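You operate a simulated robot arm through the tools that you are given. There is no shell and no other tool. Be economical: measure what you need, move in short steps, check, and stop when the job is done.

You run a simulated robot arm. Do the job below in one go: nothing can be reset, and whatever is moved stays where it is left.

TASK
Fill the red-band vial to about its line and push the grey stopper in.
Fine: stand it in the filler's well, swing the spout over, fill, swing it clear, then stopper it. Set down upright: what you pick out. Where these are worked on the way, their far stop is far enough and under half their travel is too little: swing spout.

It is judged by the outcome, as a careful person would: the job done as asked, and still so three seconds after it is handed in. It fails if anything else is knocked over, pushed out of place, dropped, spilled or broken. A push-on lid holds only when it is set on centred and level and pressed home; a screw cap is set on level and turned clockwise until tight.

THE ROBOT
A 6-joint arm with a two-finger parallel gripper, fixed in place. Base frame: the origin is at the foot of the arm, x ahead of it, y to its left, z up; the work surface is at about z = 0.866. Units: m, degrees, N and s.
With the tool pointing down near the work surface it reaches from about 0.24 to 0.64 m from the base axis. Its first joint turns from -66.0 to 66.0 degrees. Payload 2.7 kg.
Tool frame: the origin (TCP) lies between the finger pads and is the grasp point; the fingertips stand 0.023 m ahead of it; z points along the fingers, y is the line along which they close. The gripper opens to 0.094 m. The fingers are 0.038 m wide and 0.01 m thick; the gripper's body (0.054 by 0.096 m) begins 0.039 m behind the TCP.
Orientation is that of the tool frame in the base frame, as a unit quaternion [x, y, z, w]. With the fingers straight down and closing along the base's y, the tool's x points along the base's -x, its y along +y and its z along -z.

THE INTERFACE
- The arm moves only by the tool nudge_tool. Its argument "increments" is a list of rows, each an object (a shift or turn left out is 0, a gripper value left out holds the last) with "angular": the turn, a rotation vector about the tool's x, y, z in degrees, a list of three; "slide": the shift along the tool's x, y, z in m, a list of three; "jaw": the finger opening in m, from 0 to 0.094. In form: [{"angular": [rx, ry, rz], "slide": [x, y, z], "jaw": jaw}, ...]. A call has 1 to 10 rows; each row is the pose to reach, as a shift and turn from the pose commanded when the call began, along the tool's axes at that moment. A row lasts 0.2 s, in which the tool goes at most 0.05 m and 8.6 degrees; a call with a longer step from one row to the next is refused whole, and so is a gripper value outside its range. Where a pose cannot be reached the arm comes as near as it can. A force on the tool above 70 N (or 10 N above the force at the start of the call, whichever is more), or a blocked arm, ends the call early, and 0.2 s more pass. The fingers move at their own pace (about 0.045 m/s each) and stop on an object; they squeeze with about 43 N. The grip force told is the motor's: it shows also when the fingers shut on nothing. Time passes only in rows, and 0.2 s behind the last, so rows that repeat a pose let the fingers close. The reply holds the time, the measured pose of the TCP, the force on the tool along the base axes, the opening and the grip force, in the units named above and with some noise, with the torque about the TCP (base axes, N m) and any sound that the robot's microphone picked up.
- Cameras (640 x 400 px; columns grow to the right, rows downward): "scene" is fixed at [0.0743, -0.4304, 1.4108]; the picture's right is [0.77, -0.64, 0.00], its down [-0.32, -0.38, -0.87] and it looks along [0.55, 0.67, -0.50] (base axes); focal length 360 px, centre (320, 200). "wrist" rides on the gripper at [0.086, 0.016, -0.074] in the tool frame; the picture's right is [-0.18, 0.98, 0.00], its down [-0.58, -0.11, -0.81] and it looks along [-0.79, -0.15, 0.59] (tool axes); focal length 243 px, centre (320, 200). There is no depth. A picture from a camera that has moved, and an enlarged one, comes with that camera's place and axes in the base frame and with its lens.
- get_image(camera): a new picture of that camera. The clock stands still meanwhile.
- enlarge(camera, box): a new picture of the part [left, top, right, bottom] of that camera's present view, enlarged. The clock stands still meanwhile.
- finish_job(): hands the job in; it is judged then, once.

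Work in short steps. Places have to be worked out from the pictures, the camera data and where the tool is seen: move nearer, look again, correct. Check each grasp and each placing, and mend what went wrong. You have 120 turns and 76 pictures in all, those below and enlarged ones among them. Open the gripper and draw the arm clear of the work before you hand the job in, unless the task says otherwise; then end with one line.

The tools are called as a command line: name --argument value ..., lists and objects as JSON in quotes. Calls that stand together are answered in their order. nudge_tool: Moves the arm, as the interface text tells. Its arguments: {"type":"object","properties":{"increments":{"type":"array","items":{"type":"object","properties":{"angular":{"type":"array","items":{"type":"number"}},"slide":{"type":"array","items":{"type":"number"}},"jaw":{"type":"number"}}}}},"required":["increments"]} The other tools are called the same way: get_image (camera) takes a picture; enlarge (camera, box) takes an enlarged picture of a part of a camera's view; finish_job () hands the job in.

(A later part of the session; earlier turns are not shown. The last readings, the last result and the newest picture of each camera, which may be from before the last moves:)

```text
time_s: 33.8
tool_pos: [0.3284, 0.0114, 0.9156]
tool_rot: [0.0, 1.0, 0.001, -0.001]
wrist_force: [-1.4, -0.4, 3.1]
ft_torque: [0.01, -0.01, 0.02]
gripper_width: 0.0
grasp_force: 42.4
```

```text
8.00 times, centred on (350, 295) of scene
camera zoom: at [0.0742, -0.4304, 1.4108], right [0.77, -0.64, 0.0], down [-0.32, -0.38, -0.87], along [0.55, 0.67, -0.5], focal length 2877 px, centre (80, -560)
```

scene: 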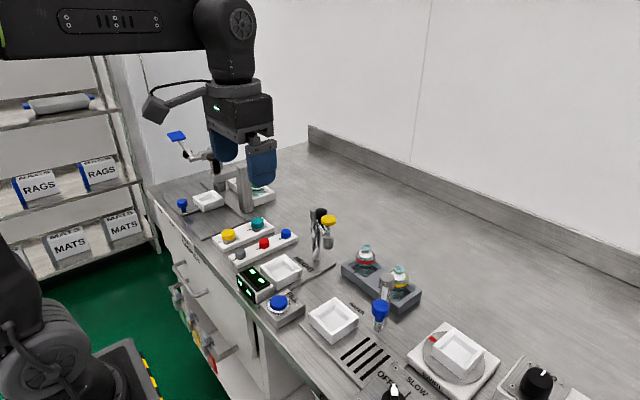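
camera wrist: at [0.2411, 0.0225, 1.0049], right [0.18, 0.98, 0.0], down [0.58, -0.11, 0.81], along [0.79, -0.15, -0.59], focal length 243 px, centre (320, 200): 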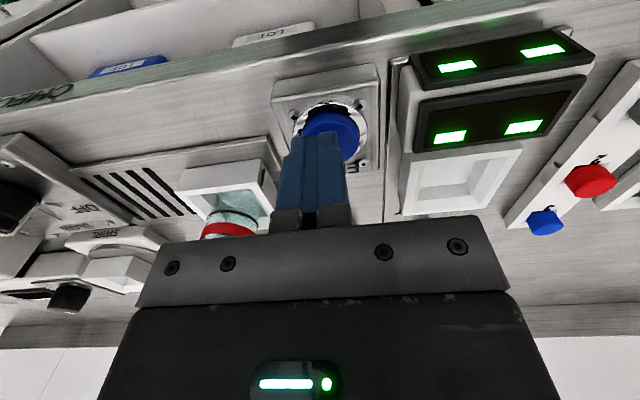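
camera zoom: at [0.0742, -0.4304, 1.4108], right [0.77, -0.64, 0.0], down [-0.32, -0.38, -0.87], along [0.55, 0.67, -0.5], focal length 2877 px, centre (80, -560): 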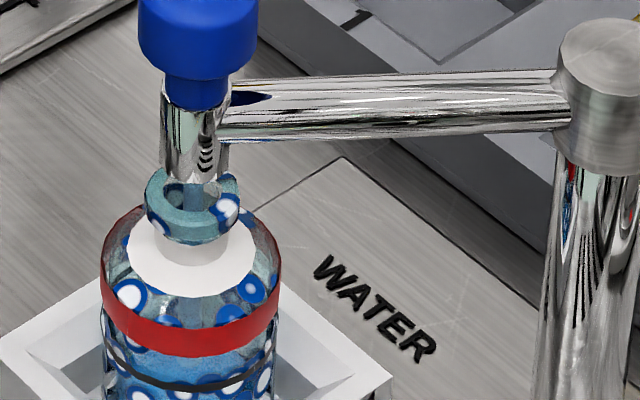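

enlarge --camera "scene" --box '[325, 290, 373, 326]'

```text
11.11 times, centred on (349, 308) of scene
camera zoom: at [0.0742, -0.4304, 1.4108], right [0.77, -0.64, 0.0], down [-0.32, -0.38, -0.87], along [0.55, 0.67, -0.5], focal length 3996 px, centre (-2, -1000)
```

zoom: 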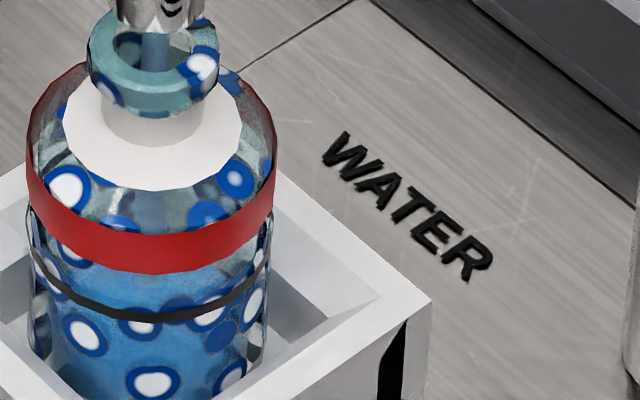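

Water is visible and still looks below the line. I'll release the button to see whether the flow stops with it.

nudge_tool --increments '[{"slide": [0, 0, -0.006]}]'

enlarge --camera "scene" --box '[325, 280, 375, 330]'

```text
time_s: 34.2
tool_pos: [0.3283, 0.0124, 0.9206]
tool_rot: [0.0, 1.0, 0.001, 0.0]
wrist_force: [-0.2, 0.2, 0.1]
ft_torque: [0.02, 0.02, 0.0]
gripper_width: 0.0
grasp_force: 42.4
```

```text
8.00 times, centred on (350, 305) of scene
camera zoom: at [0.0743, -0.4304, 1.4108], right [0.77, -0.64, 0.0], down [-0.32, -0.38, -0.87], along [0.55, 0.67, -0.5], focal length 2877 px, centre (80, -640)
```

zoom: 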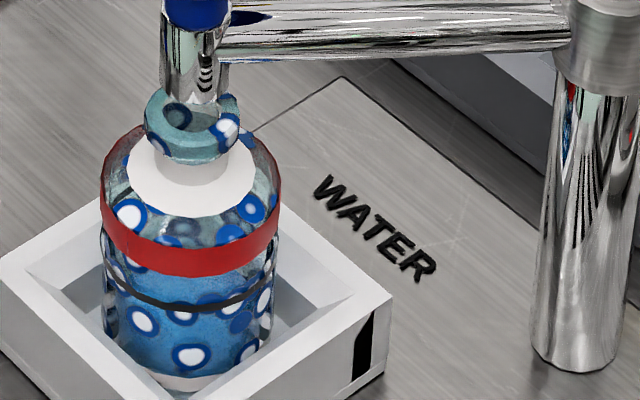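

The flow stops when released. Looking at the level closely.

enlarge --camera "scene" --box '[333, 300, 365, 330]'

```text
13.33 times, centred on (349, 315) of scene
camera zoom: at [0.0743, -0.4304, 1.4108], right [0.77, -0.64, 0.0], down [-0.32, -0.38, -0.87], along [0.55, 0.67, -0.5], focal length 4796 px, centre (-67, -1333)
```

zoom: 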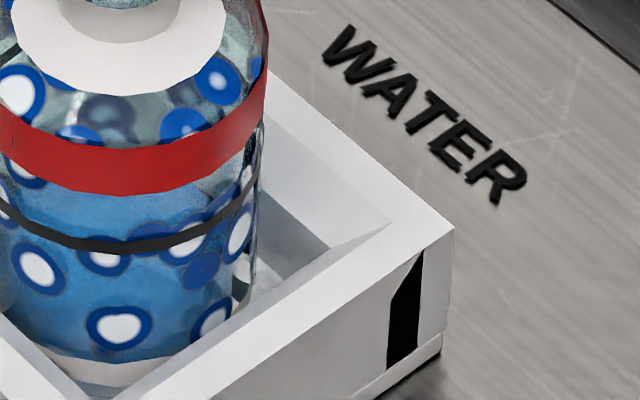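

I judge the level is only a few mm so far (the far edge of the water surface is still hidden behind the band). Pressing again for about 0.8 s.

nudge_tool --increments '[{"slide": [0, 0, 0.006]}, {"slide": [0, 0, 0.006]}, {"slide": [0, 0, 0.006]}, {"slide": [0, 0, 0.006]}, {"slide": [0, 0, 0]}]'

enlarge --camera "scene" --box '[328, 285, 368, 325]'

```text
time_s: 35.4
tool_pos: [0.3287, 0.0113, 0.9206]
tool_rot: [0.0, 1.0, 0.001, -0.001]
wrist_force: [-0.6, -0.4, -0.5]
ft_torque: [0.01, 0.01, 0.02]
gripper_width: 0.0001
grasp_force: 42.3
heard: click
```

```text
10.00 times, centred on (348, 305) of scene
camera zoom: at [0.0743, -0.4304, 1.4108], right [0.77, -0.64, 0.0], down [-0.32, -0.38, -0.87], along [0.55, 0.67, -0.5], focal length 3597 px, centre (40, -850)
```

zoom: 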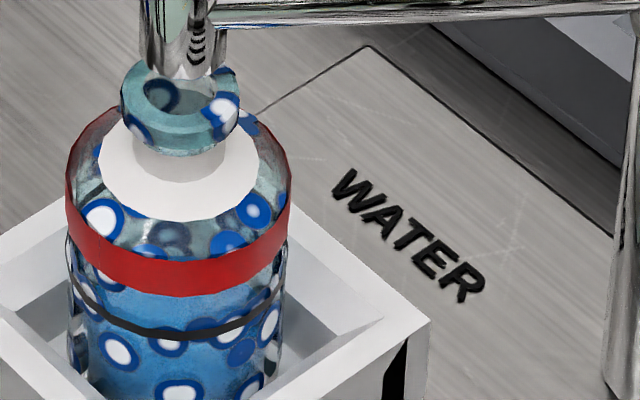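

The level is hard to read from here. Trying the wrist camera from its present place.

enlarge --camera "wrist" --box '[160, 140, 300, 240]'

```text
4.00 times, centred on (230, 190) of wrist
camera zoom: at [0.2406, 0.0259, 0.9948], right [0.18, 0.98, 0.0], down [0.58, -0.11, 0.81], along [0.79, -0.15, -0.59], focal length 970 px, centre (680, 240)
```

zoom: 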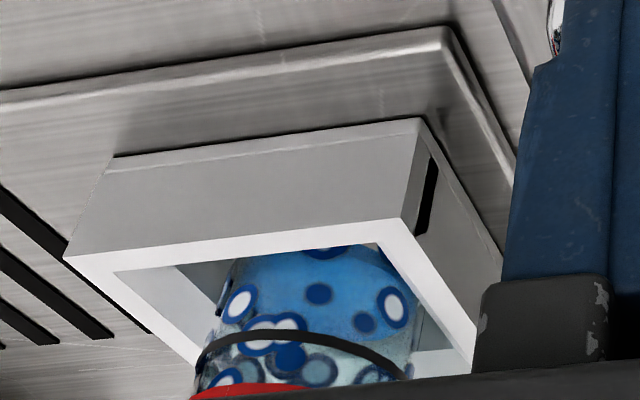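

This view shows the water better: it now reaches near, but likely below, the line. Another short press (~0.4 s), then compare the same view.

nudge_tool --increments '[{"slide": [0, 0, 0.006]}, {"slide": [0, 0, 0.006]}, {"slide": [0, 0, 0]}]'

enlarge --camera "wrist" --box '[160, 140, 300, 240]'

```text
time_s: 36.2
tool_pos: [0.3295, 0.0114, 0.92]
tool_rot: [0.0, 1.0, -0.001, 0.0]
wrist_force: [0.1, 0.3, -0.6]
ft_torque: [-0.02, -0.06, 0.03]
gripper_width: 0.0
grasp_force: 42.3
heard: click
```

```text
4.00 times, centred on (230, 190) of wrist
camera zoom: at [0.2409, 0.0267, 0.9955], right [0.18, 0.98, 0.0], down [0.58, -0.11, 0.81], along [0.79, -0.15, -0.59], focal length 970 px, centre (680, 240)
```

zoom: 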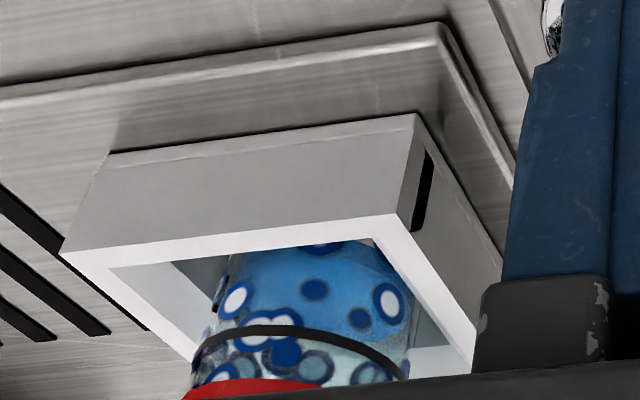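

To read the level properly I'll withdraw, tilt the tool 25°, and look at the vial nearly side-on from the left of the filler's front.

nudge_tool --increments '[{"slide": [0, 0, -0.04]}, {"slide": [0, 0, -0.09]}, {"slide": [0, 0, -0.14]}, {"slide": [0, -0.04, -0.17]}, {"slide": [0, -0.085, -0.17]}, {"slide": [0, -0.13, -0.17]}, {"slide": [0, -0.18, -0.17], "angular": [0, -8.3, 0]}, {"slide": [0, -0.185, -0.13], "angular": [0, -16.6, 0]}, {"slide": [0, -0.185, -0.09], "angular": [0, -25, 0]}, {"slide": [0, -0.185, -0.06], "angular": [0, -25, 0]}]'

get_image --camera "wrist"

```text
time_s: 38.4
tool_pos: [0.3297, -0.1741, 0.9807]
tool_rot: [0.0, 0.976, 0.0, 0.217]
wrist_force: [-0.5, 0.5, -0.5]
ft_torque: [0.03, -0.02, -0.03]
gripper_width: 0.0003
grasp_force: 42.1
```

```text
27 pictures are left
camera wrist: at [0.2175, -0.159, 1.0115], right [0.17, 0.98, 0.08], down [0.18, -0.11, 0.98], along [0.97, -0.15, -0.2], focal length 243 px, centre (320, 200)
```

wrist: 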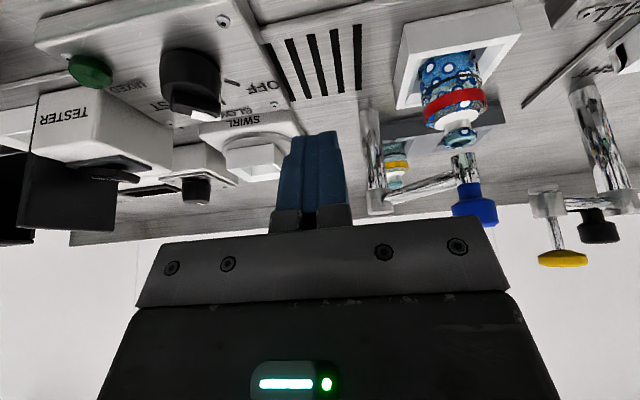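

enlarge --camera "wrist" --box '[410, 35, 500, 155]'

```text
3.33 times, centred on (455, 95) of wrist
camera zoom: at [0.2175, -0.159, 1.0115], right [0.17, 0.98, 0.08], down [0.18, -0.11, 0.98], along [0.97, -0.15, -0.2], focal length 809 px, centre (-130, 550)
```

zoom: 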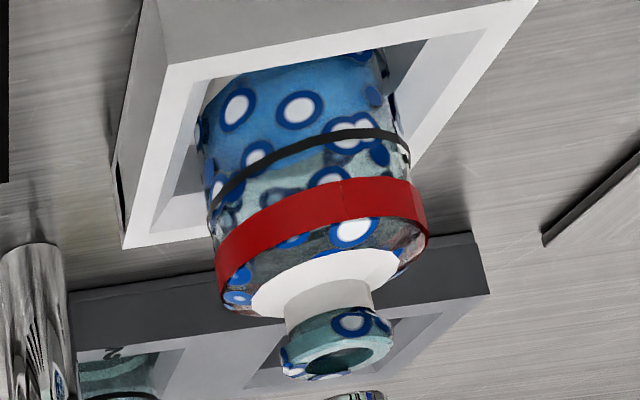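

A lower viewpoint will settle it: I'll tilt 15° more and lower about 37 mm.

nudge_tool --increments '[{"slide": [0.005, 0, 0.011], "angular": [0, -7.5, 0]}, {"slide": [0.01, 0, 0.022], "angular": [0, -15, 0]}, {"slide": [0.0157, 0, 0.0335], "angular": [0, -15, 0]}, {"slide": [0.0157, 0, 0.0335], "angular": [0, -15, 0]}]'

enlarge --camera "wrist" --box '[390, 60, 530, 200]'

```text
time_s: 39.4
tool_pos: [0.3288, -0.1748, 0.9454]
tool_rot: [0.0, 0.94, 0.0, 0.342]
wrist_force: [0.6, 0.1, -0.9]
ft_torque: [-0.01, -0.01, -0.03]
gripper_width: 0.0
grasp_force: 43.0
```

```text
2.86 times, centred on (460, 130) of wrist
camera zoom: at [0.2126, -0.1585, 0.9452], right [0.14, 0.98, 0.12], down [-0.07, -0.11, 0.99], along [0.99, -0.15, 0.06], focal length 693 px, centre (-80, 400)
```

zoom: 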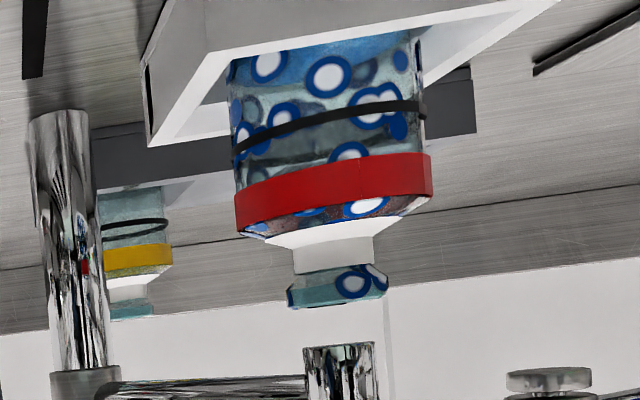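

Now it's clear: the water's far edge lies well short of the line — roughly a third full after about 1.9 s of pressing. Going back up, levelling the tool, for a longer press.

nudge_tool --increments '[{"slide": [-0.02, 0, -0.024], "angular": [0, 8, 0]}, {"slide": [-0.04, 0, -0.048], "angular": [0, 16, 0]}, {"slide": [-0.06, 0, -0.072], "angular": [0, 24, 0]}, {"slide": [-0.0836, 0, -0.0996], "angular": [0, 32, 0]}, {"slide": [-0.0836, 0, -0.0996], "angular": [0, 40, 0]}, {"slide": [-0.0836, 0, -0.0996], "angular": [0, 40, 0]}]'

```text
time_s: 40.8
tool_pos: [0.3293, -0.1751, 1.0755]
tool_rot: [0.0, 1.0, -0.001, 0.0]
wrist_force: [0.3, 1.3, 0.5]
ft_torque: [-0.01, -0.01, -0.01]
gripper_width: 0.0
grasp_force: 42.5
```

nudge_tool --increments '[{"slide": [0, 0.045, 0]}, {"slide": [0, 0.09, 0]}, {"slide": [0, 0.135, 0]}, {"slide": [0, 0.175, 0]}, {"slide": [0.0005, 0.1864, 0.02]}, {"slide": [0.0005, 0.1864, 0.06]}, {"slide": [0.0005, 0.1864, 0.1]}, {"slide": [0.0005, 0.1864, 0.135]}, {"slide": [0.0005, 0.1864, 0.155]}, {"slide": [0.0005, 0.1864, 0.155]}]'

```text
time_s: 43.0
tool_pos: [0.3293, 0.0139, 0.9166]
tool_rot: [0.0, 1.0, 0.0, 0.0]
wrist_force: [-1.0, 0.7, 1.5]
ft_torque: [0.01, 0.04, 0.01]
gripper_width: 0.0
grasp_force: 42.5
```

Just touching, no click yet. Pressing 3 mm for about 1.8 s.

nudge_tool --increments '[{"slide": [0, -0.002, 0.003]}, {"slide": [0, -0.002, 0.003]}, {"slide": [0, -0.002, 0.003]}, {"slide": [0, -0.002, 0.003]}, {"slide": [0, -0.002, 0.003]}, {"slide": [0, -0.002, 0.003]}, {"slide": [0, -0.002, 0.003]}, {"slide": [0, -0.002, 0.003]}, {"slide": [0, -0.002, 0.003]}, {"slide": [0, -0.002, -0.003]}]'

enlarge --camera "scene" --box '[328, 285, 368, 325]'

enlarge --camera "wrist" --box '[160, 140, 300, 240]'

```text
time_s: 45.2
tool_pos: [0.3305, 0.0116, 0.9201]
tool_rot: [0.0, 1.0, 0.001, 0.0]
wrist_force: [-0.6, 0.5, 0.4]
ft_torque: [0.02, 0.02, -0.01]
gripper_width: 0.0001
grasp_force: 42.3
heard: click
```

```text
10.00 times, centred on (348, 305) of scene
camera zoom: at [0.0743, -0.4304, 1.4108], right [0.77, -0.64, 0.0], down [-0.32, -0.38, -0.87], along [0.55, 0.67, -0.5], focal length 3597 px, centre (40, -850)
```

zoom: 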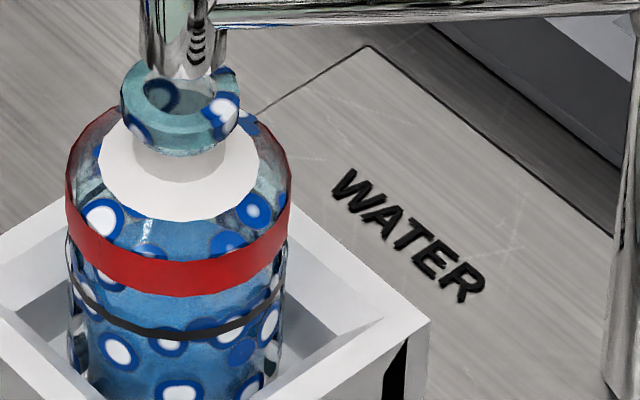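

```text
4.00 times, centred on (230, 190) of wrist
camera zoom: at [0.2409, 0.0265, 0.9961], right [0.18, 0.98, 0.0], down [0.58, -0.11, 0.81], along [0.79, -0.15, -0.59], focal length 970 px, centre (680, 240)
```

zoom: 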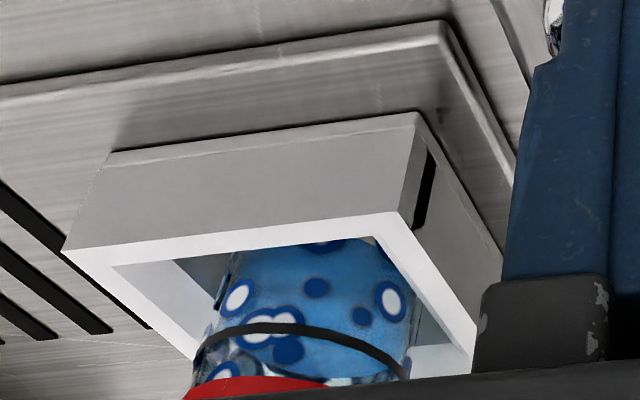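

The level rose markedly; it may now be within about 5–7 mm of the line. Going back to the side view to measure before the last press.

nudge_tool --increments '[{"slide": [0, 0, -0.04]}, {"slide": [0, 0, -0.09]}, {"slide": [0, 0, -0.14]}, {"slide": [0, -0.04, -0.17]}, {"slide": [0, -0.085, -0.17]}, {"slide": [0, -0.13, -0.17]}, {"slide": [0, -0.18, -0.17], "angular": [0, -8.3, 0]}, {"slide": [0, -0.185, -0.13], "angular": [0, -16.6, 0]}, {"slide": [0, -0.185, -0.09], "angular": [0, -25, 0]}, {"slide": [0, -0.185, -0.06], "angular": [0, -32, 0]}]'

nudge_tool --increments '[{"slide": [0.009, 0, 0.014], "angular": [0, -8, 0]}, {"slide": [0.0186, 0, 0.029], "angular": [0, -8, 0]}, {"slide": [0.0186, 0, 0.029], "angular": [0, -8, 0]}]'

enlarge --camera "wrist" --box '[390, 60, 530, 200]'

```text
time_s: 47.4
tool_pos: [0.3289, -0.1764, 0.9823]
tool_rot: [0.0, 0.961, -0.001, 0.276]
wrist_force: [0.0, 0.5, -0.7]
ft_torque: [0.02, -0.04, -0.01]
gripper_width: 0.0
grasp_force: 42.3
```

```text
time_s: 48.2
tool_pos: [0.3286, -0.1759, 0.9497]
tool_rot: [0.0, 0.94, 0.0, 0.342]
wrist_force: [-0.1, -0.7, -0.4]
ft_torque: [0.02, 0.05, -0.02]
gripper_width: 0.0002
grasp_force: 42.4
```

```text
2.86 times, centred on (460, 130) of wrist
camera zoom: at [0.2132, -0.1607, 0.9506], right [0.14, 0.98, 0.12], down [-0.07, -0.11, 0.99], along [0.99, -0.15, 0.06], focal length 693 px, centre (-80, 400)
```

zoom: 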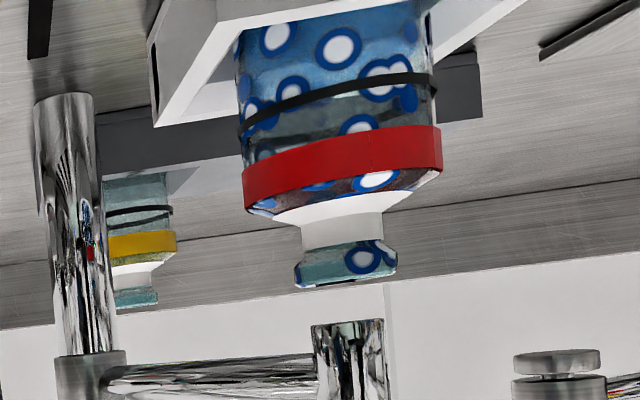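

enlarge --camera "wrist" --box '[465, 55, 555, 125]'

```text
5.71 times, centred on (510, 90) of wrist
camera zoom: at [0.2132, -0.1607, 0.9506], right [0.14, 0.98, 0.12], down [-0.07, -0.11, 0.99], along [0.99, -0.15, 0.06], focal length 1386 px, centre (-766, 829)
```

zoom: 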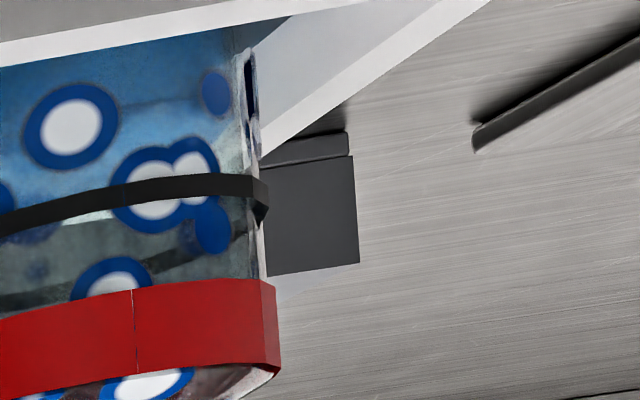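

The water surface's near edge is still about 8 mm below the line (rise rate about 6 mm/s). I'll return for a press of about 1 s.

nudge_tool --increments '[{"slide": [-0.02, 0, -0.024], "angular": [0, 8, 0]}, {"slide": [-0.04, 0, -0.048], "angular": [0, 16, 0]}, {"slide": [-0.06, 0, -0.072], "angular": [0, 24, 0]}, {"slide": [-0.0836, 0, -0.0996], "angular": [0, 32, 0]}, {"slide": [-0.0836, 0, -0.0996], "angular": [0, 40, 0]}, {"slide": [-0.0836, 0, -0.0996], "angular": [0, 40, 0]}]'

nudge_tool --increments '[{"slide": [0, 0.045, 0]}, {"slide": [0, 0.09, 0]}, {"slide": [0, 0.135, 0]}, {"slide": [0, 0.175, 0]}, {"slide": [-0.001, 0.187, 0.02]}, {"slide": [-0.001, 0.187, 0.06]}, {"slide": [-0.001, 0.187, 0.1]}, {"slide": [-0.001, 0.187, 0.135]}, {"slide": [-0.001, 0.187, 0.153]}, {"slide": [-0.001, 0.187, 0.153]}]'

```text
time_s: 49.6
tool_pos: [0.3305, -0.1742, 1.0811]
tool_rot: [0.0, 1.0, 0.0, -0.001]
wrist_force: [0.2, 0.2, 0.1]
ft_torque: [0.02, 0.0, 0.0]
gripper_width: 0.0
grasp_force: 42.3
```

```text
time_s: 51.8
tool_pos: [0.3304, 0.0127, 0.9278]
tool_rot: [0.0, 1.0, 0.0, 0.0]
wrist_force: [-0.1, 0.2, 0.1]
ft_torque: [-0.01, 0.05, 0.01]
gripper_width: 0.0002
grasp_force: 42.1
```

Pressing for about 1 s.

nudge_tool --increments '[{"slide": [0, -0.001, 0.0085]}, {"slide": [0, -0.001, 0.0138]}, {"slide": [0, -0.001, 0.0138]}, {"slide": [0, -0.001, 0.0138]}, {"slide": [0, -0.001, 0.0138]}, {"slide": [0, -0.001, 0.0138]}, {"slide": [0, -0.001, 0.006]}]'

enlarge --camera "wrist" --box '[160, 140, 300, 240]'

enlarge --camera "scene" --box '[328, 285, 368, 325]'

```text
time_s: 53.4
tool_pos: [0.3288, 0.0099, 0.9186]
tool_rot: [0.0, 1.0, -0.002, -0.001]
wrist_force: [-0.9, -0.1, 0.6]
ft_torque: [0.0, 0.0, 0.01]
gripper_width: 0.0
grasp_force: 41.9
heard: click
```

```text
4.00 times, centred on (230, 190) of wrist
camera zoom: at [0.2409, 0.0252, 0.9936], right [0.18, 0.98, 0.0], down [0.58, -0.11, 0.81], along [0.79, -0.15, -0.59], focal length 970 px, centre (680, 240)
```

zoom: 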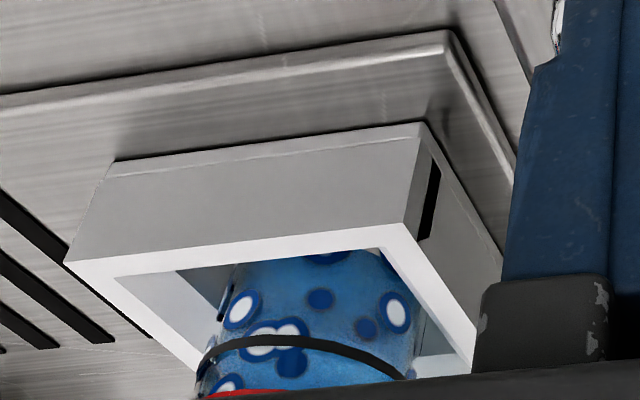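

```text
10.00 times, centred on (348, 305) of scene
camera zoom: at [0.0743, -0.4304, 1.4108], right [0.77, -0.64, 0.0], down [-0.32, -0.38, -0.87], along [0.55, 0.67, -0.5], focal length 3597 px, centre (40, -850)
```

zoom: 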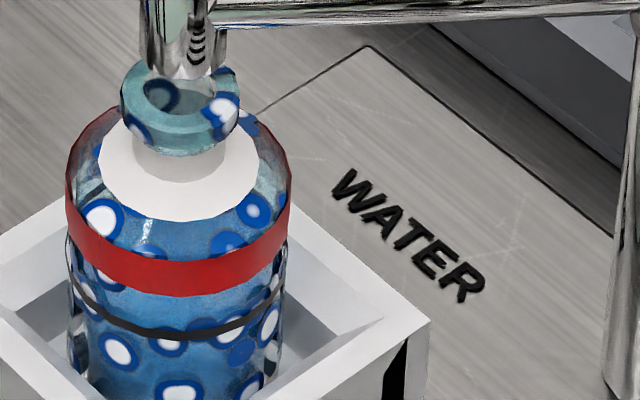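

Water is now visible past the band. Side view again, this time framed properly.

nudge_tool --increments '[{"slide": [0, 0, -0.04]}, {"slide": [0, 0, -0.09]}, {"slide": [0, 0, -0.14]}, {"slide": [0, -0.04, -0.17]}, {"slide": [0, -0.085, -0.17]}, {"slide": [0, -0.13, -0.17]}, {"slide": [0, -0.18, -0.17], "angular": [0, -8.3, 0]}, {"slide": [0, -0.185, -0.13], "angular": [0, -16.6, 0]}, {"slide": [0, -0.185, -0.09], "angular": [0, -25, 0]}, {"slide": [0, -0.185, -0.06], "angular": [0, -32, 0]}]'

nudge_tool --increments '[{"slide": [0.009, 0, 0.014], "angular": [0, -8, 0]}, {"slide": [0.0186, 0, 0.029], "angular": [0, -8, 0]}, {"slide": [0.024, 0, 0.037], "angular": [0, -8, 0]}, {"slide": [0.024, 0, 0.037], "angular": [0, -8, 0]}]'

enlarge --camera "wrist" --box '[420, 55, 520, 145]'

```text
time_s: 55.6
tool_pos: [0.3288, -0.1743, 0.9756]
tool_rot: [0.0, 0.961, -0.001, 0.276]
wrist_force: [0.3, 0.3, 0.1]
ft_torque: [-0.02, -0.02, -0.02]
gripper_width: 0.0
grasp_force: 42.5
```

```text
time_s: 56.6
tool_pos: [0.3285, -0.1725, 0.9349]
tool_rot: [0.001, 0.94, 0.0, 0.342]
wrist_force: [-0.7, 0.9, 0.7]
ft_torque: [-0.05, 0.01, 0.01]
gripper_width: 0.0001
grasp_force: 42.5
```

```text
4.44 times, centred on (470, 100) of wrist
camera zoom: at [0.2122, -0.1578, 0.9352], right [0.14, 0.98, 0.12], down [-0.07, -0.11, 0.99], along [0.99, -0.15, 0.06], focal length 1078 px, centre (-347, 644)
```

zoom: 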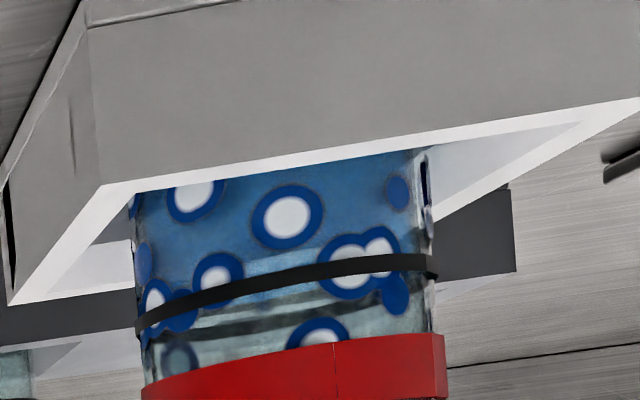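

Very clear now: the surface is about 3–4 mm below the line. Rate is about 5 mm/s, so one final press of ~0.65 s.

nudge_tool --increments '[{"slide": [-0.02, 0, -0.024], "angular": [0, 8, 0]}, {"slide": [-0.04, 0, -0.048], "angular": [0, 16, 0]}, {"slide": [-0.06, 0, -0.072], "angular": [0, 24, 0]}, {"slide": [-0.0836, 0, -0.0996], "angular": [0, 32, 0]}, {"slide": [-0.093, 0, -0.111], "angular": [0, 40, 0]}, {"slide": [-0.093, 0, -0.111], "angular": [0, 40, 0]}]'

nudge_tool --increments '[{"slide": [0, 0.045, 0]}, {"slide": [0, 0.09, 0]}, {"slide": [0, 0.135, 0]}, {"slide": [0, 0.175, 0]}, {"slide": [0, 0.185, 0.02]}, {"slide": [0, 0.185, 0.06]}, {"slide": [0, 0.185, 0.1]}, {"slide": [0, 0.185, 0.135]}, {"slide": [0, 0.185, 0.152]}, {"slide": [0, 0.185, 0.152]}]'

```text
time_s: 58.0
tool_pos: [0.3269, -0.1722, 1.0815]
tool_rot: [0.001, 1.0, -0.001, 0.0]
wrist_force: [-0.3, -0.1, -0.4]
ft_torque: [-0.01, 0.0, -0.01]
gripper_width: 0.0001
grasp_force: 42.6
```

```text
time_s: 60.2
tool_pos: [0.3277, 0.0103, 0.9284]
tool_rot: [0.0, 1.0, 0.0, 0.0]
wrist_force: [0.6, 0.6, -0.9]
ft_torque: [-0.04, -0.02, -0.01]
gripper_width: 0.0001
grasp_force: 42.3
```

nudge_tool --increments '[{"slide": [0, 0, 0.0085]}, {"slide": [0, 0, 0.0145]}, {"slide": [0, 0, 0.0145]}, {"slide": [0, 0, 0.0145]}, {"slide": [0, 0, 0.004]}]'

```text
time_s: 61.4
tool_pos: [0.3279, 0.0105, 0.9243]
tool_rot: [0.0, 1.0, -0.001, 0.0]
wrist_force: [-0.3, 0.6, -0.7]
ft_torque: [0.0, -0.02, -0.01]
gripper_width: 0.0
grasp_force: 42.4
heard: click
```

Checking the level from the side once more.

nudge_tool --increments '[{"slide": [0, 0, -0.04]}, {"slide": [0, 0, -0.09]}, {"slide": [0, 0, -0.14]}, {"slide": [0, -0.04, -0.17]}, {"slide": [0, -0.085, -0.17]}, {"slide": [0, -0.13, -0.17]}, {"slide": [0, -0.18, -0.17], "angular": [0, -8.3, 0]}, {"slide": [0, -0.185, -0.13], "angular": [0, -16.6, 0]}, {"slide": [0, -0.185, -0.09], "angular": [0, -25, 0]}, {"slide": [0, -0.185, -0.056], "angular": [0, -32, 0]}]'

nudge_tool --increments '[{"slide": [0.009, 0, 0.014], "angular": [0, -8, 0]}, {"slide": [0.0186, 0, 0.029], "angular": [0, -8, 0]}, {"slide": [0.024, 0, 0.037], "angular": [0, -8, 0]}, {"slide": [0.024, 0, 0.037], "angular": [0, -8, 0]}]'

enlarge --camera "wrist" --box '[420, 55, 520, 145]'

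```text
time_s: 63.6
tool_pos: [0.3272, -0.1764, 0.9822]
tool_rot: [0.001, 0.961, -0.001, 0.276]
wrist_force: [-0.4, 0.4, 0.0]
ft_torque: [0.03, -0.01, 0.03]
gripper_width: 0.0001
grasp_force: 42.4
```

```text
time_s: 64.6
tool_pos: [0.3276, -0.1729, 0.9366]
tool_rot: [0.0, 0.94, 0.0, 0.342]
wrist_force: [0.2, -0.3, -0.4]
ft_torque: [0.02, 0.01, 0.02]
gripper_width: 0.0
grasp_force: 42.6
```

```text
4.44 times, centred on (470, 100) of wrist
camera zoom: at [0.2114, -0.158, 0.9381], right [0.14, 0.98, 0.12], down [-0.07, -0.11, 0.99], along [0.99, -0.15, 0.06], focal length 1078 px, centre (-347, 644)
```

zoom: 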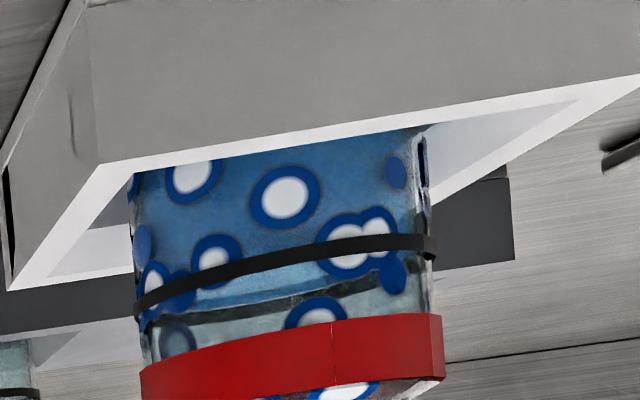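

The surface now coincides with the line. Next I'll level the tool and go above the spout knob with the jaw open to 46 mm.

nudge_tool --increments '[{"slide": [-0.02, 0, -0.024], "angular": [0, 8, 0]}, {"slide": [-0.04, 0, -0.048], "angular": [0, 16, 0]}, {"slide": [-0.06, 0, -0.072], "angular": [0, 24, 0]}, {"slide": [-0.0836, 0, -0.0996], "angular": [0, 32, 0]}, {"slide": [-0.1, 0, -0.119], "angular": [0, 40, 0]}, {"slide": [-0.1, 0, -0.119], "angular": [0, 40, 0]}]'

nudge_tool --increments '[{"slide": [-0.03, 0.03, 0], "jaw": 0.046}, {"slide": [-0.06, 0.065, 0], "jaw": 0.046}, {"slide": [-0.072, 0.093, 0], "jaw": 0.046}, {"slide": [-0.072, 0.093, 0], "jaw": 0.046}]'

get_image --camera "wrist"

```text
time_s: 66.0
tool_pos: [0.3251, -0.1718, 1.0934]
tool_rot: [0.0, 1.0, 0.0, -0.001]
wrist_force: [-0.1, -0.5, 0.5]
ft_torque: [0.03, -0.02, -0.01]
gripper_width: 0.0
grasp_force: 42.5
```

```text
time_s: 67.0
tool_pos: [0.3964, -0.0796, 1.0934]
tool_rot: [0.001, 1.0, 0.0, 0.0]
wrist_force: [-0.3, 0.4, 0.6]
ft_torque: [-0.03, -0.02, -0.06]
gripper_width: 0.0458
grasp_force: 0.1
```

```text
16 pictures are left
camera wrist: at [0.3077, -0.0649, 1.1663], right [0.18, 0.98, 0.0], down [0.58, -0.11, 0.81], along [0.79, -0.15, -0.59], focal length 243 px, centre (320, 200)
```

wrist: 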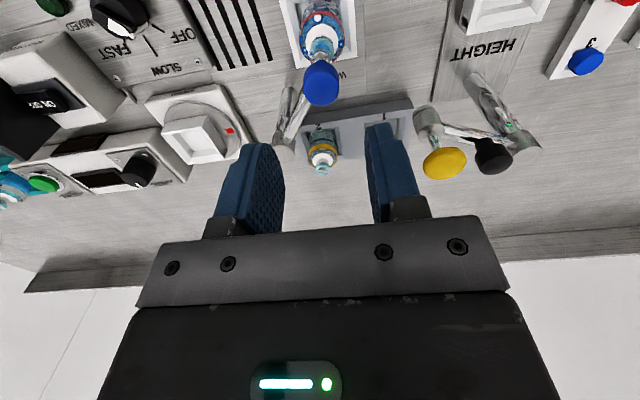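

The knob is centred below. Lowering and caging it, then swinging back along the arc.

nudge_tool --increments '[{"slide": [0, 0, 0.03]}, {"slide": [0, 0, 0.06]}, {"slide": [0, 0, 0.083]}, {"slide": [0, 0, 0.083], "jaw": 0.03}, {"slide": [0, 0, 0.083], "jaw": 0.03}, {"slide": [0, 0, 0.083], "jaw": 0.03}]'

```text
time_s: 68.4
tool_pos: [0.397, -0.081, 1.0078]
tool_rot: [0.001, 1.0, 0.0, 0.0]
wrist_force: [0.1, -0.5, 0.4]
ft_torque: [-0.03, -0.02, -0.01]
gripper_width: 0.0299
grasp_force: 0.1
```

nudge_tool --increments '[{"slide": [0.0068, -0.009, 0]}, {"slide": [0.0138, -0.024, 0]}, {"slide": [0.0181, -0.04, 0]}, {"slide": [0.0195, -0.0565, 0]}, {"slide": [0.0181, -0.073, 0]}, {"slide": [0.0138, -0.089, 0]}, {"slide": [0.0055, -0.1065, 0]}, {"slide": [0.003, -0.1105, 0]}, {"slide": [0.003, -0.1105, 0]}]'

get_image --camera "scene"

```text
time_s: 70.4
tool_pos: [0.3949, -0.1902, 1.0075]
tool_rot: [0.0, 1.0, 0.0, -0.002]
wrist_force: [-2.0, 9.0, -2.3]
ft_torque: [0.03, 0.05, 0.07]
gripper_width: 0.0339
grasp_force: 4.6
```

```text
15 pictures are left
```

scene: 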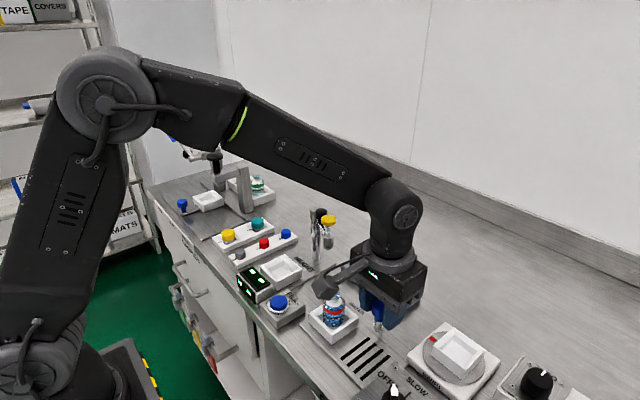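

The spout is back at its clear stop (9 N). Releasing, rising, and heading for the stopper rack.

nudge_tool --increments '[{"slide": [0, 0.003, 0], "jaw": 0.046}, {"slide": [0, 0.003, 0], "jaw": 0.046}, {"slide": [0, 0.003, -0.03]}, {"slide": [0, 0.003, -0.07]}, {"slide": [0, 0.003, -0.12]}, {"slide": [0.01, 0.04, -0.13]}, {"slide": [0.02, 0.085, -0.13]}, {"slide": [0.03, 0.13, -0.13]}, {"slide": [0.04, 0.175, -0.13]}, {"slide": [0.045, 0.22, -0.13]}]'

nudge_tool --increments '[{"slide": [0, 0.045, 0]}, {"slide": [0, 0.09, 0]}, {"slide": [0, 0.135, 0.01]}, {"slide": [0, 0.162, 0.05]}, {"slide": [0, 0.162, 0.09]}, {"slide": [0, 0.162, 0.13]}, {"slide": [0, 0.162, 0.15]}, {"slide": [0, 0.162, 0.15]}]'

get_image --camera "wrist"

enlarge --camera "scene" --box '[210, 200, 310, 280]'

```text
time_s: 72.6
tool_pos: [0.3527, 0.0272, 1.1384]
tool_rot: [0.0, 1.0, -0.001, 0.0]
wrist_force: [0.1, -0.3, -0.4]
ft_torque: [-0.01, 0.02, 0.0]
gripper_width: 0.0458
grasp_force: 0.1
```

```text
time_s: 74.4
tool_pos: [0.3524, 0.1896, 0.986]
tool_rot: [0.0, 1.0, -0.001, 0.0]
wrist_force: [-0.7, 0.1, -0.2]
ft_torque: [-0.01, 0.02, 0.03]
gripper_width: 0.046
grasp_force: 0.0
```

```text
14 pictures are left
camera wrist: at [0.2641, 0.2044, 1.0594], right [0.18, 0.98, 0.0], down [0.58, -0.11, 0.81], along [0.79, -0.15, -0.59], focal length 243 px, centre (320, 200)
```

wrist: 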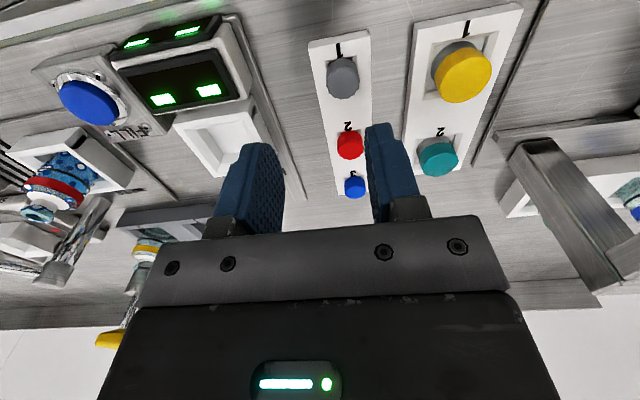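

```text
5.00 times, centred on (260, 240) of scene
camera zoom: at [0.0743, -0.4304, 1.4108], right [0.77, -0.64, 0.0], down [-0.32, -0.38, -0.87], along [0.55, 0.67, -0.5], focal length 1798 px, centre (620, 0)
```

zoom: 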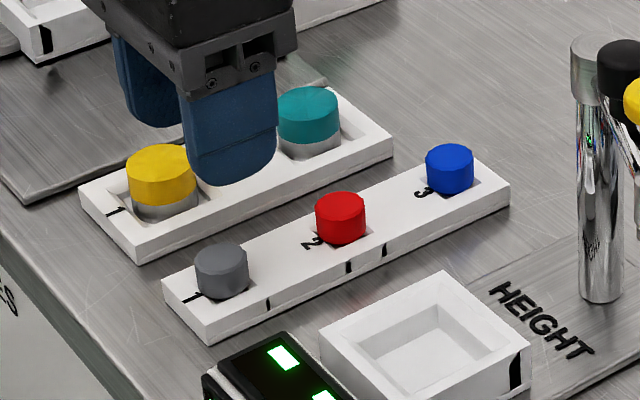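

The grey stopper is at about (.352,.204), head about 25 mm wide, z .877–.891. Lowering around it.

nudge_tool --increments '[{"slide": [0, 0.0144, 0]}, {"slide": [0, 0.0144, 0.03]}, {"slide": [0, 0.0144, 0.055]}, {"slide": [0, 0.0144, 0.07]}, {"slide": [0, 0.0144, 0.08]}, {"slide": [0, 0.0144, 0.08]}]'

get_image --camera "wrist"

enlarge --camera "scene" --box '[210, 200, 310, 280]'

```text
time_s: 75.8
tool_pos: [0.3528, 0.2061, 0.909]
tool_rot: [0.0, 1.0, 0.001, -0.001]
wrist_force: [0.7, 0.1, 0.9]
ft_torque: [-0.01, -0.03, 0.0]
gripper_width: 0.046
grasp_force: 0.0
```

```text
12 pictures are left
camera wrist: at [0.264, 0.2215, 0.9825], right [0.18, 0.98, 0.0], down [0.58, -0.11, 0.81], along [0.79, -0.15, -0.59], focal length 243 px, centre (320, 200)
```

wrist: 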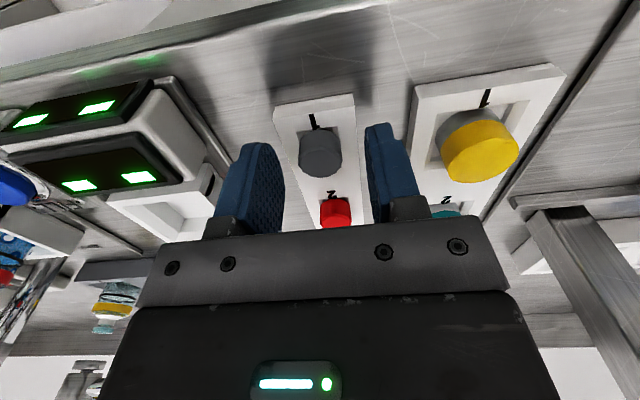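

```text
5.00 times, centred on (260, 240) of scene
camera zoom: at [0.0743, -0.4304, 1.4108], right [0.77, -0.64, 0.0], down [-0.32, -0.38, -0.87], along [0.55, 0.67, -0.5], focal length 1798 px, centre (620, 0)
```

zoom: 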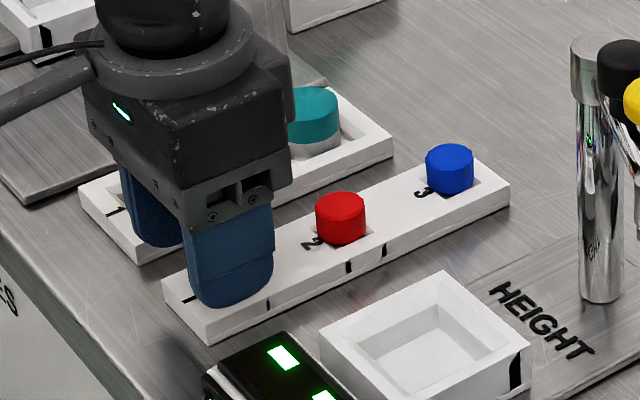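

Centred. Lowering 6 mm more and closing.

nudge_tool --increments '[{"slide": [0, -0.001, 0.003]}, {"slide": [0, -0.001, 0.006]}, {"slide": [0, -0.001, 0.006], "jaw": 0.015}, {"slide": [0, -0.001, 0.006], "jaw": 0.015}, {"slide": [0, -0.001, 0.006], "jaw": 0.015}, {"slide": [0, -0.001, 0.006], "jaw": 0.015}]'

```text
time_s: 77.2
tool_pos: [0.3516, 0.2049, 0.9026]
tool_rot: [0.0, 1.0, 0.0, -0.001]
wrist_force: [-0.5, -0.9, 0.7]
ft_torque: [0.01, 0.01, -0.04]
gripper_width: 0.0173
grasp_force: 42.7
```

Gripped at 17 mm. Lifting and inspecting the stopper in the fingers.

nudge_tool --increments '[{"slide": [0, 0, -0.02]}, {"slide": [0, 0, -0.06]}, {"slide": [0, 0, -0.1]}, {"slide": [0, 0, -0.15]}, {"slide": [0, 0, -0.19]}, {"slide": [0, 0, -0.19]}]'

enlarge --camera "wrist" --box '[220, 90, 420, 240]'

```text
time_s: 78.6
tool_pos: [0.3525, 0.2029, 1.0893]
tool_rot: [-0.001, 1.0, 0.0, 0.001]
wrist_force: [0.0, 0.7, 0.0]
ft_torque: [-0.02, -0.01, -0.02]
gripper_width: 0.0168
grasp_force: 43.2
```

```text
2.67 times, centred on (320, 165) of wrist
camera zoom: at [0.263, 0.2179, 1.1638], right [0.18, 0.98, 0.0], down [0.58, -0.11, 0.81], along [0.79, -0.15, -0.59], focal length 647 px, centre (320, 293)
```

zoom: 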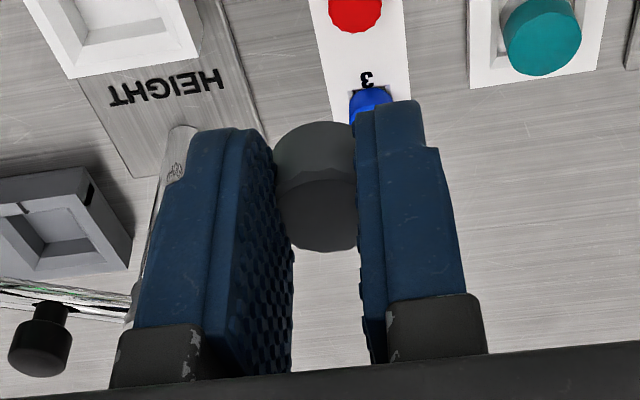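

The stopper is upright and centred between the fingers. Carrying it to above the vial.

nudge_tool --increments '[{"slide": [0, -0.045, 0]}, {"slide": [0, -0.09, 0]}, {"slide": [-0.005, -0.135, 0]}, {"slide": [-0.015, -0.18, 0]}, {"slide": [-0.027, -0.225, 0]}, {"slide": [-0.04, -0.265, 0]}, {"slide": [-0.047, -0.284, 0]}, {"slide": [-0.047, -0.284, 0.03]}, {"slide": [-0.047, -0.284, 0.06]}, {"slide": [-0.047, -0.284, 0.06]}]'

enlarge --camera "wrist" --box '[220, 20, 420, 220]'

enlarge --camera "scene" --box '[300, 220, 400, 320]'

```text
time_s: 80.8
tool_pos: [0.398, -0.079, 1.0332]
tool_rot: [0.0, 1.0, 0.0, 0.0]
wrist_force: [0.2, -0.6, 0.2]
ft_torque: [0.0, 0.03, 0.01]
gripper_width: 0.017
grasp_force: 43.2
```

```text
2.00 times, centred on (320, 120) of wrist
camera zoom: at [0.3106, -0.065, 1.1072], right [0.18, 0.98, 0.0], down [0.58, -0.11, 0.81], along [0.79, -0.15, -0.59], focal length 485 px, centre (320, 360)
```

zoom: 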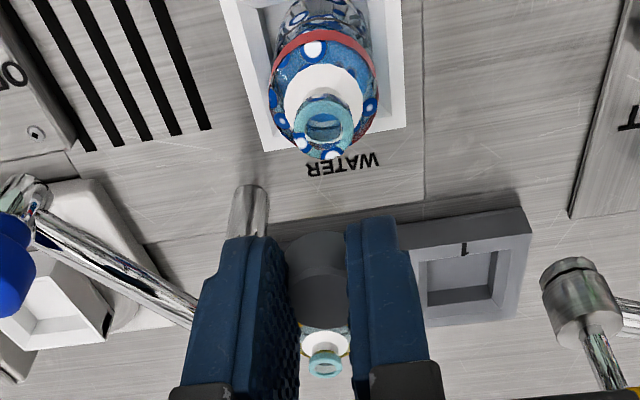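

```text
4.00 times, centred on (350, 270) of scene
camera zoom: at [0.0743, -0.4304, 1.4108], right [0.77, -0.64, 0.0], down [-0.32, -0.38, -0.87], along [0.55, 0.67, -0.5], focal length 1439 px, centre (200, -80)
```

zoom: 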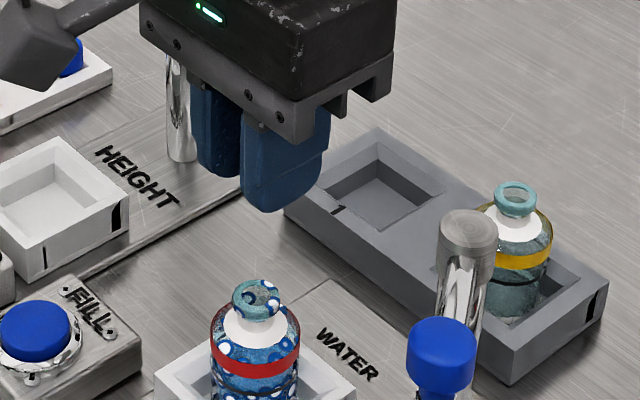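

The vial's mouth is at about (.395,-.0795,.94). Lowering to about 1 cm above it for a same-image comparison.

nudge_tool --increments '[{"slide": [0.002, -0.0005, 0.02]}, {"slide": [0.002, -0.0005, 0.035]}, {"slide": [0.002, -0.0005, 0.045]}, {"slide": [0.002, -0.0005, 0.045]}]'

enlarge --camera "wrist" --box '[260, 80, 380, 220]'

enlarge --camera "scene" --box '[315, 245, 375, 305]'

```text
time_s: 81.8
tool_pos: [0.3966, -0.0804, 0.9892]
tool_rot: [0.0, 1.0, 0.0, -0.001]
wrist_force: [-1.1, 1.1, 0.9]
ft_torque: [0.02, 0.01, 0.0]
gripper_width: 0.0168
grasp_force: 43.3
```

```text
2.86 times, centred on (320, 150) of wrist
camera zoom: at [0.3081, -0.0654, 1.0625], right [0.18, 0.98, 0.0], down [0.58, -0.11, 0.81], along [0.79, -0.15, -0.59], focal length 693 px, centre (320, 343)
```

zoom: 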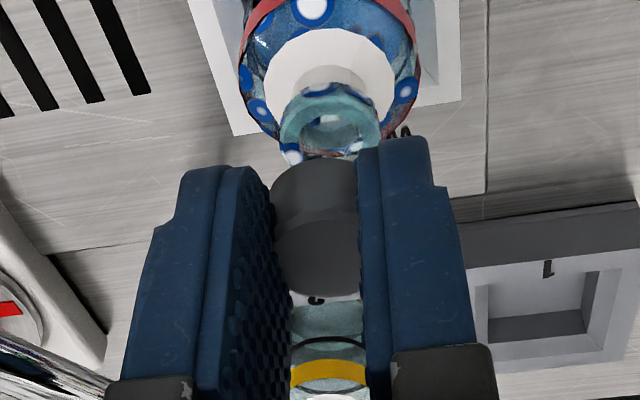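

```text
6.67 times, centred on (345, 275) of scene
camera zoom: at [0.0743, -0.4304, 1.4108], right [0.77, -0.64, 0.0], down [-0.32, -0.38, -0.87], along [0.55, 0.67, -0.5], focal length 2398 px, centre (153, -300)
```

zoom: 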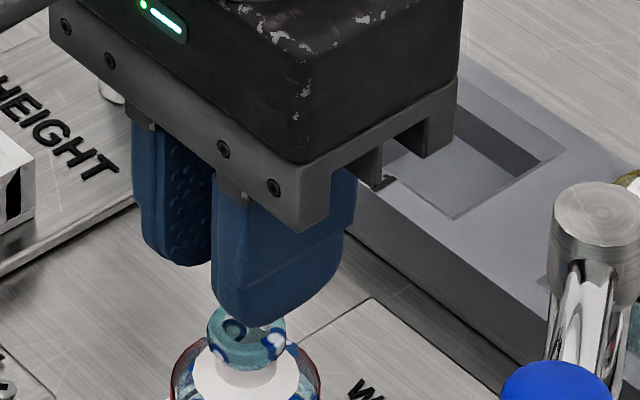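

In this view the lip is about 2 mm to the +y side of the stopper; x is about matched. I'll correct y and go down 13 mm so that both are at nearly the same depth, then compare.

nudge_tool --increments '[{"slide": [0, 0.0022, 0.006]}, {"slide": [0, 0.0022, 0.013]}, {"slide": [0, 0.0022, 0.013]}]'

enlarge --camera "wrist" --box '[270, 100, 370, 210]'

```text
time_s: 82.6
tool_pos: [0.396, -0.0789, 0.9749]
tool_rot: [0.0, 1.0, 0.0, 0.0]
wrist_force: [-4.7, 0.0, 15.0]
ft_torque: [-0.04, 0.14, 0.0]
gripper_width: 0.017
grasp_force: 42.9
```

```text
3.64 times, centred on (320, 155) of wrist
camera zoom: at [0.3078, -0.063, 1.049], right [0.18, 0.98, 0.0], down [0.58, -0.11, 0.81], along [0.79, -0.15, -0.59], focal length 882 px, centre (320, 364)
```

zoom: 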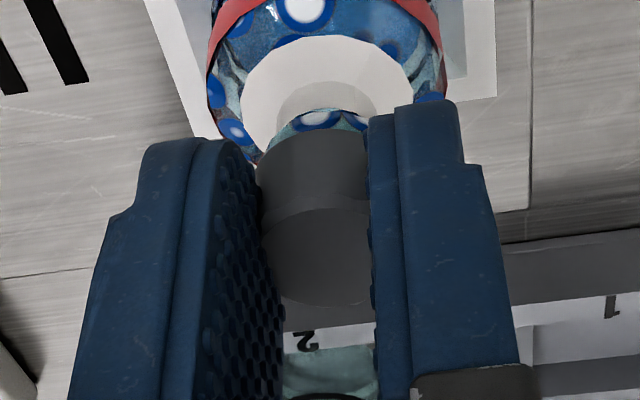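

Contact at 15 N with a -x side force: the stopper sits about 2.5 mm too far in +x and 1.5 mm too far in -y. I'll lift 4 mm, correct and lower again.

nudge_tool --increments '[{"slide": [0, 0, -0.004]}, {"slide": [0.0025, 0.0015, -0.004]}, {"slide": [0.0025, 0.0015, -0.001]}, {"slide": [0.0025, 0.0015, 0.001]}, {"slide": [0.0025, 0.0015, 0.001]}]'

```text
time_s: 83.8
tool_pos: [0.3958, -0.0778, 0.975]
tool_rot: [0.0, 1.0, 0.0, 0.001]
wrist_force: [-2.4, -3.0, 10.1]
ft_torque: [-0.14, 0.08, -0.04]
gripper_width: 0.0168
grasp_force: 42.5
```

enlarge --camera "wrist" --box '[270, 100, 370, 210]'

```text
3.64 times, centred on (320, 155) of wrist
camera zoom: at [0.3068, -0.0614, 1.0486], right [0.18, 0.98, 0.0], down [0.58, -0.11, 0.81], along [0.79, -0.15, -0.59], focal length 882 px, centre (320, 364)
```

zoom: 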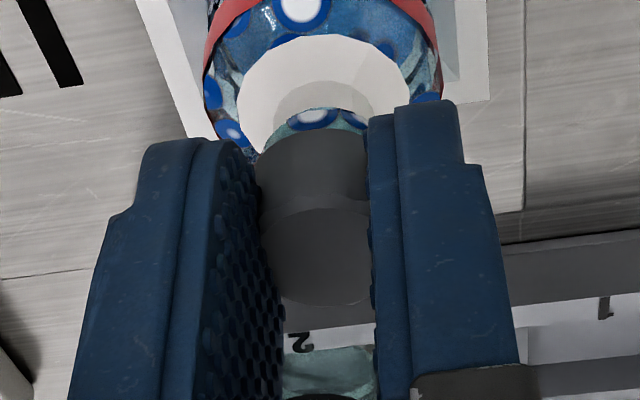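

Little relative change — the vial dragged along while in contact. I'll lift clear fully (8 mm), shift -2.5 mm in x and +1.5 mm in y, and lower again.

nudge_tool --increments '[{"slide": [0, 0, -0.008]}, {"slide": [0, 0, -0.008]}, {"slide": [0.0025, 0.0015, -0.008]}, {"slide": [0.0025, 0.0015, -0.004]}, {"slide": [0.0025, 0.0015, -0.001]}, {"slide": [0.0025, 0.0015, 0.0005]}, {"slide": [0.0025, 0.0015, 0.0005]}]'

```text
time_s: 85.4
tool_pos: [0.393, -0.0744, 0.9748]
tool_rot: [0.0, 1.0, -0.001, 0.003]
wrist_force: [-2.6, -7.0, 25.8]
ft_torque: [-0.38, -0.01, -0.03]
gripper_width: 0.0169
grasp_force: 43.4
```

The y side force has grown (-7 N), so I may have gone too far in +y. I'll lift 9 mm and compare with both parts free.

nudge_tool --increments '[{"slide": [0, 0, -0.005]}, {"slide": [0, 0, -0.01]}, {"slide": [0, 0, -0.01]}]'

enlarge --camera "wrist" --box '[265, 90, 375, 200]'

```text
time_s: 86.2
tool_pos: [0.3912, -0.0735, 0.9807]
tool_rot: [0.0, 1.0, 0.0, -0.001]
wrist_force: [0.1, -0.9, -2.1]
ft_torque: [-0.1, -0.01, 0.0]
gripper_width: 0.0168
grasp_force: 42.7
```

```text
3.64 times, centred on (320, 145) of wrist
camera zoom: at [0.303, -0.0586, 1.056], right [0.18, 0.98, 0.0], down [0.58, -0.11, 0.81], along [0.79, -0.15, -0.59], focal length 882 px, centre (320, 400)
```

zoom: 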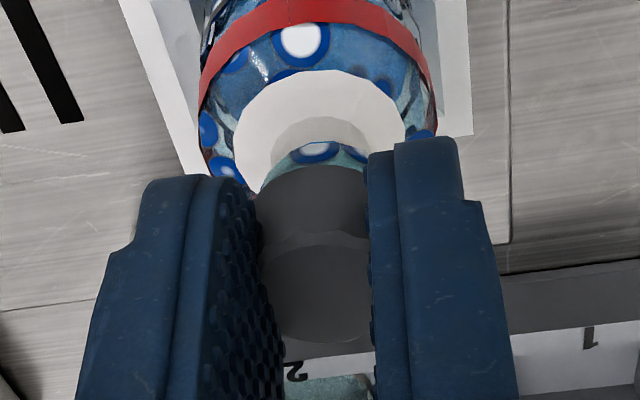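

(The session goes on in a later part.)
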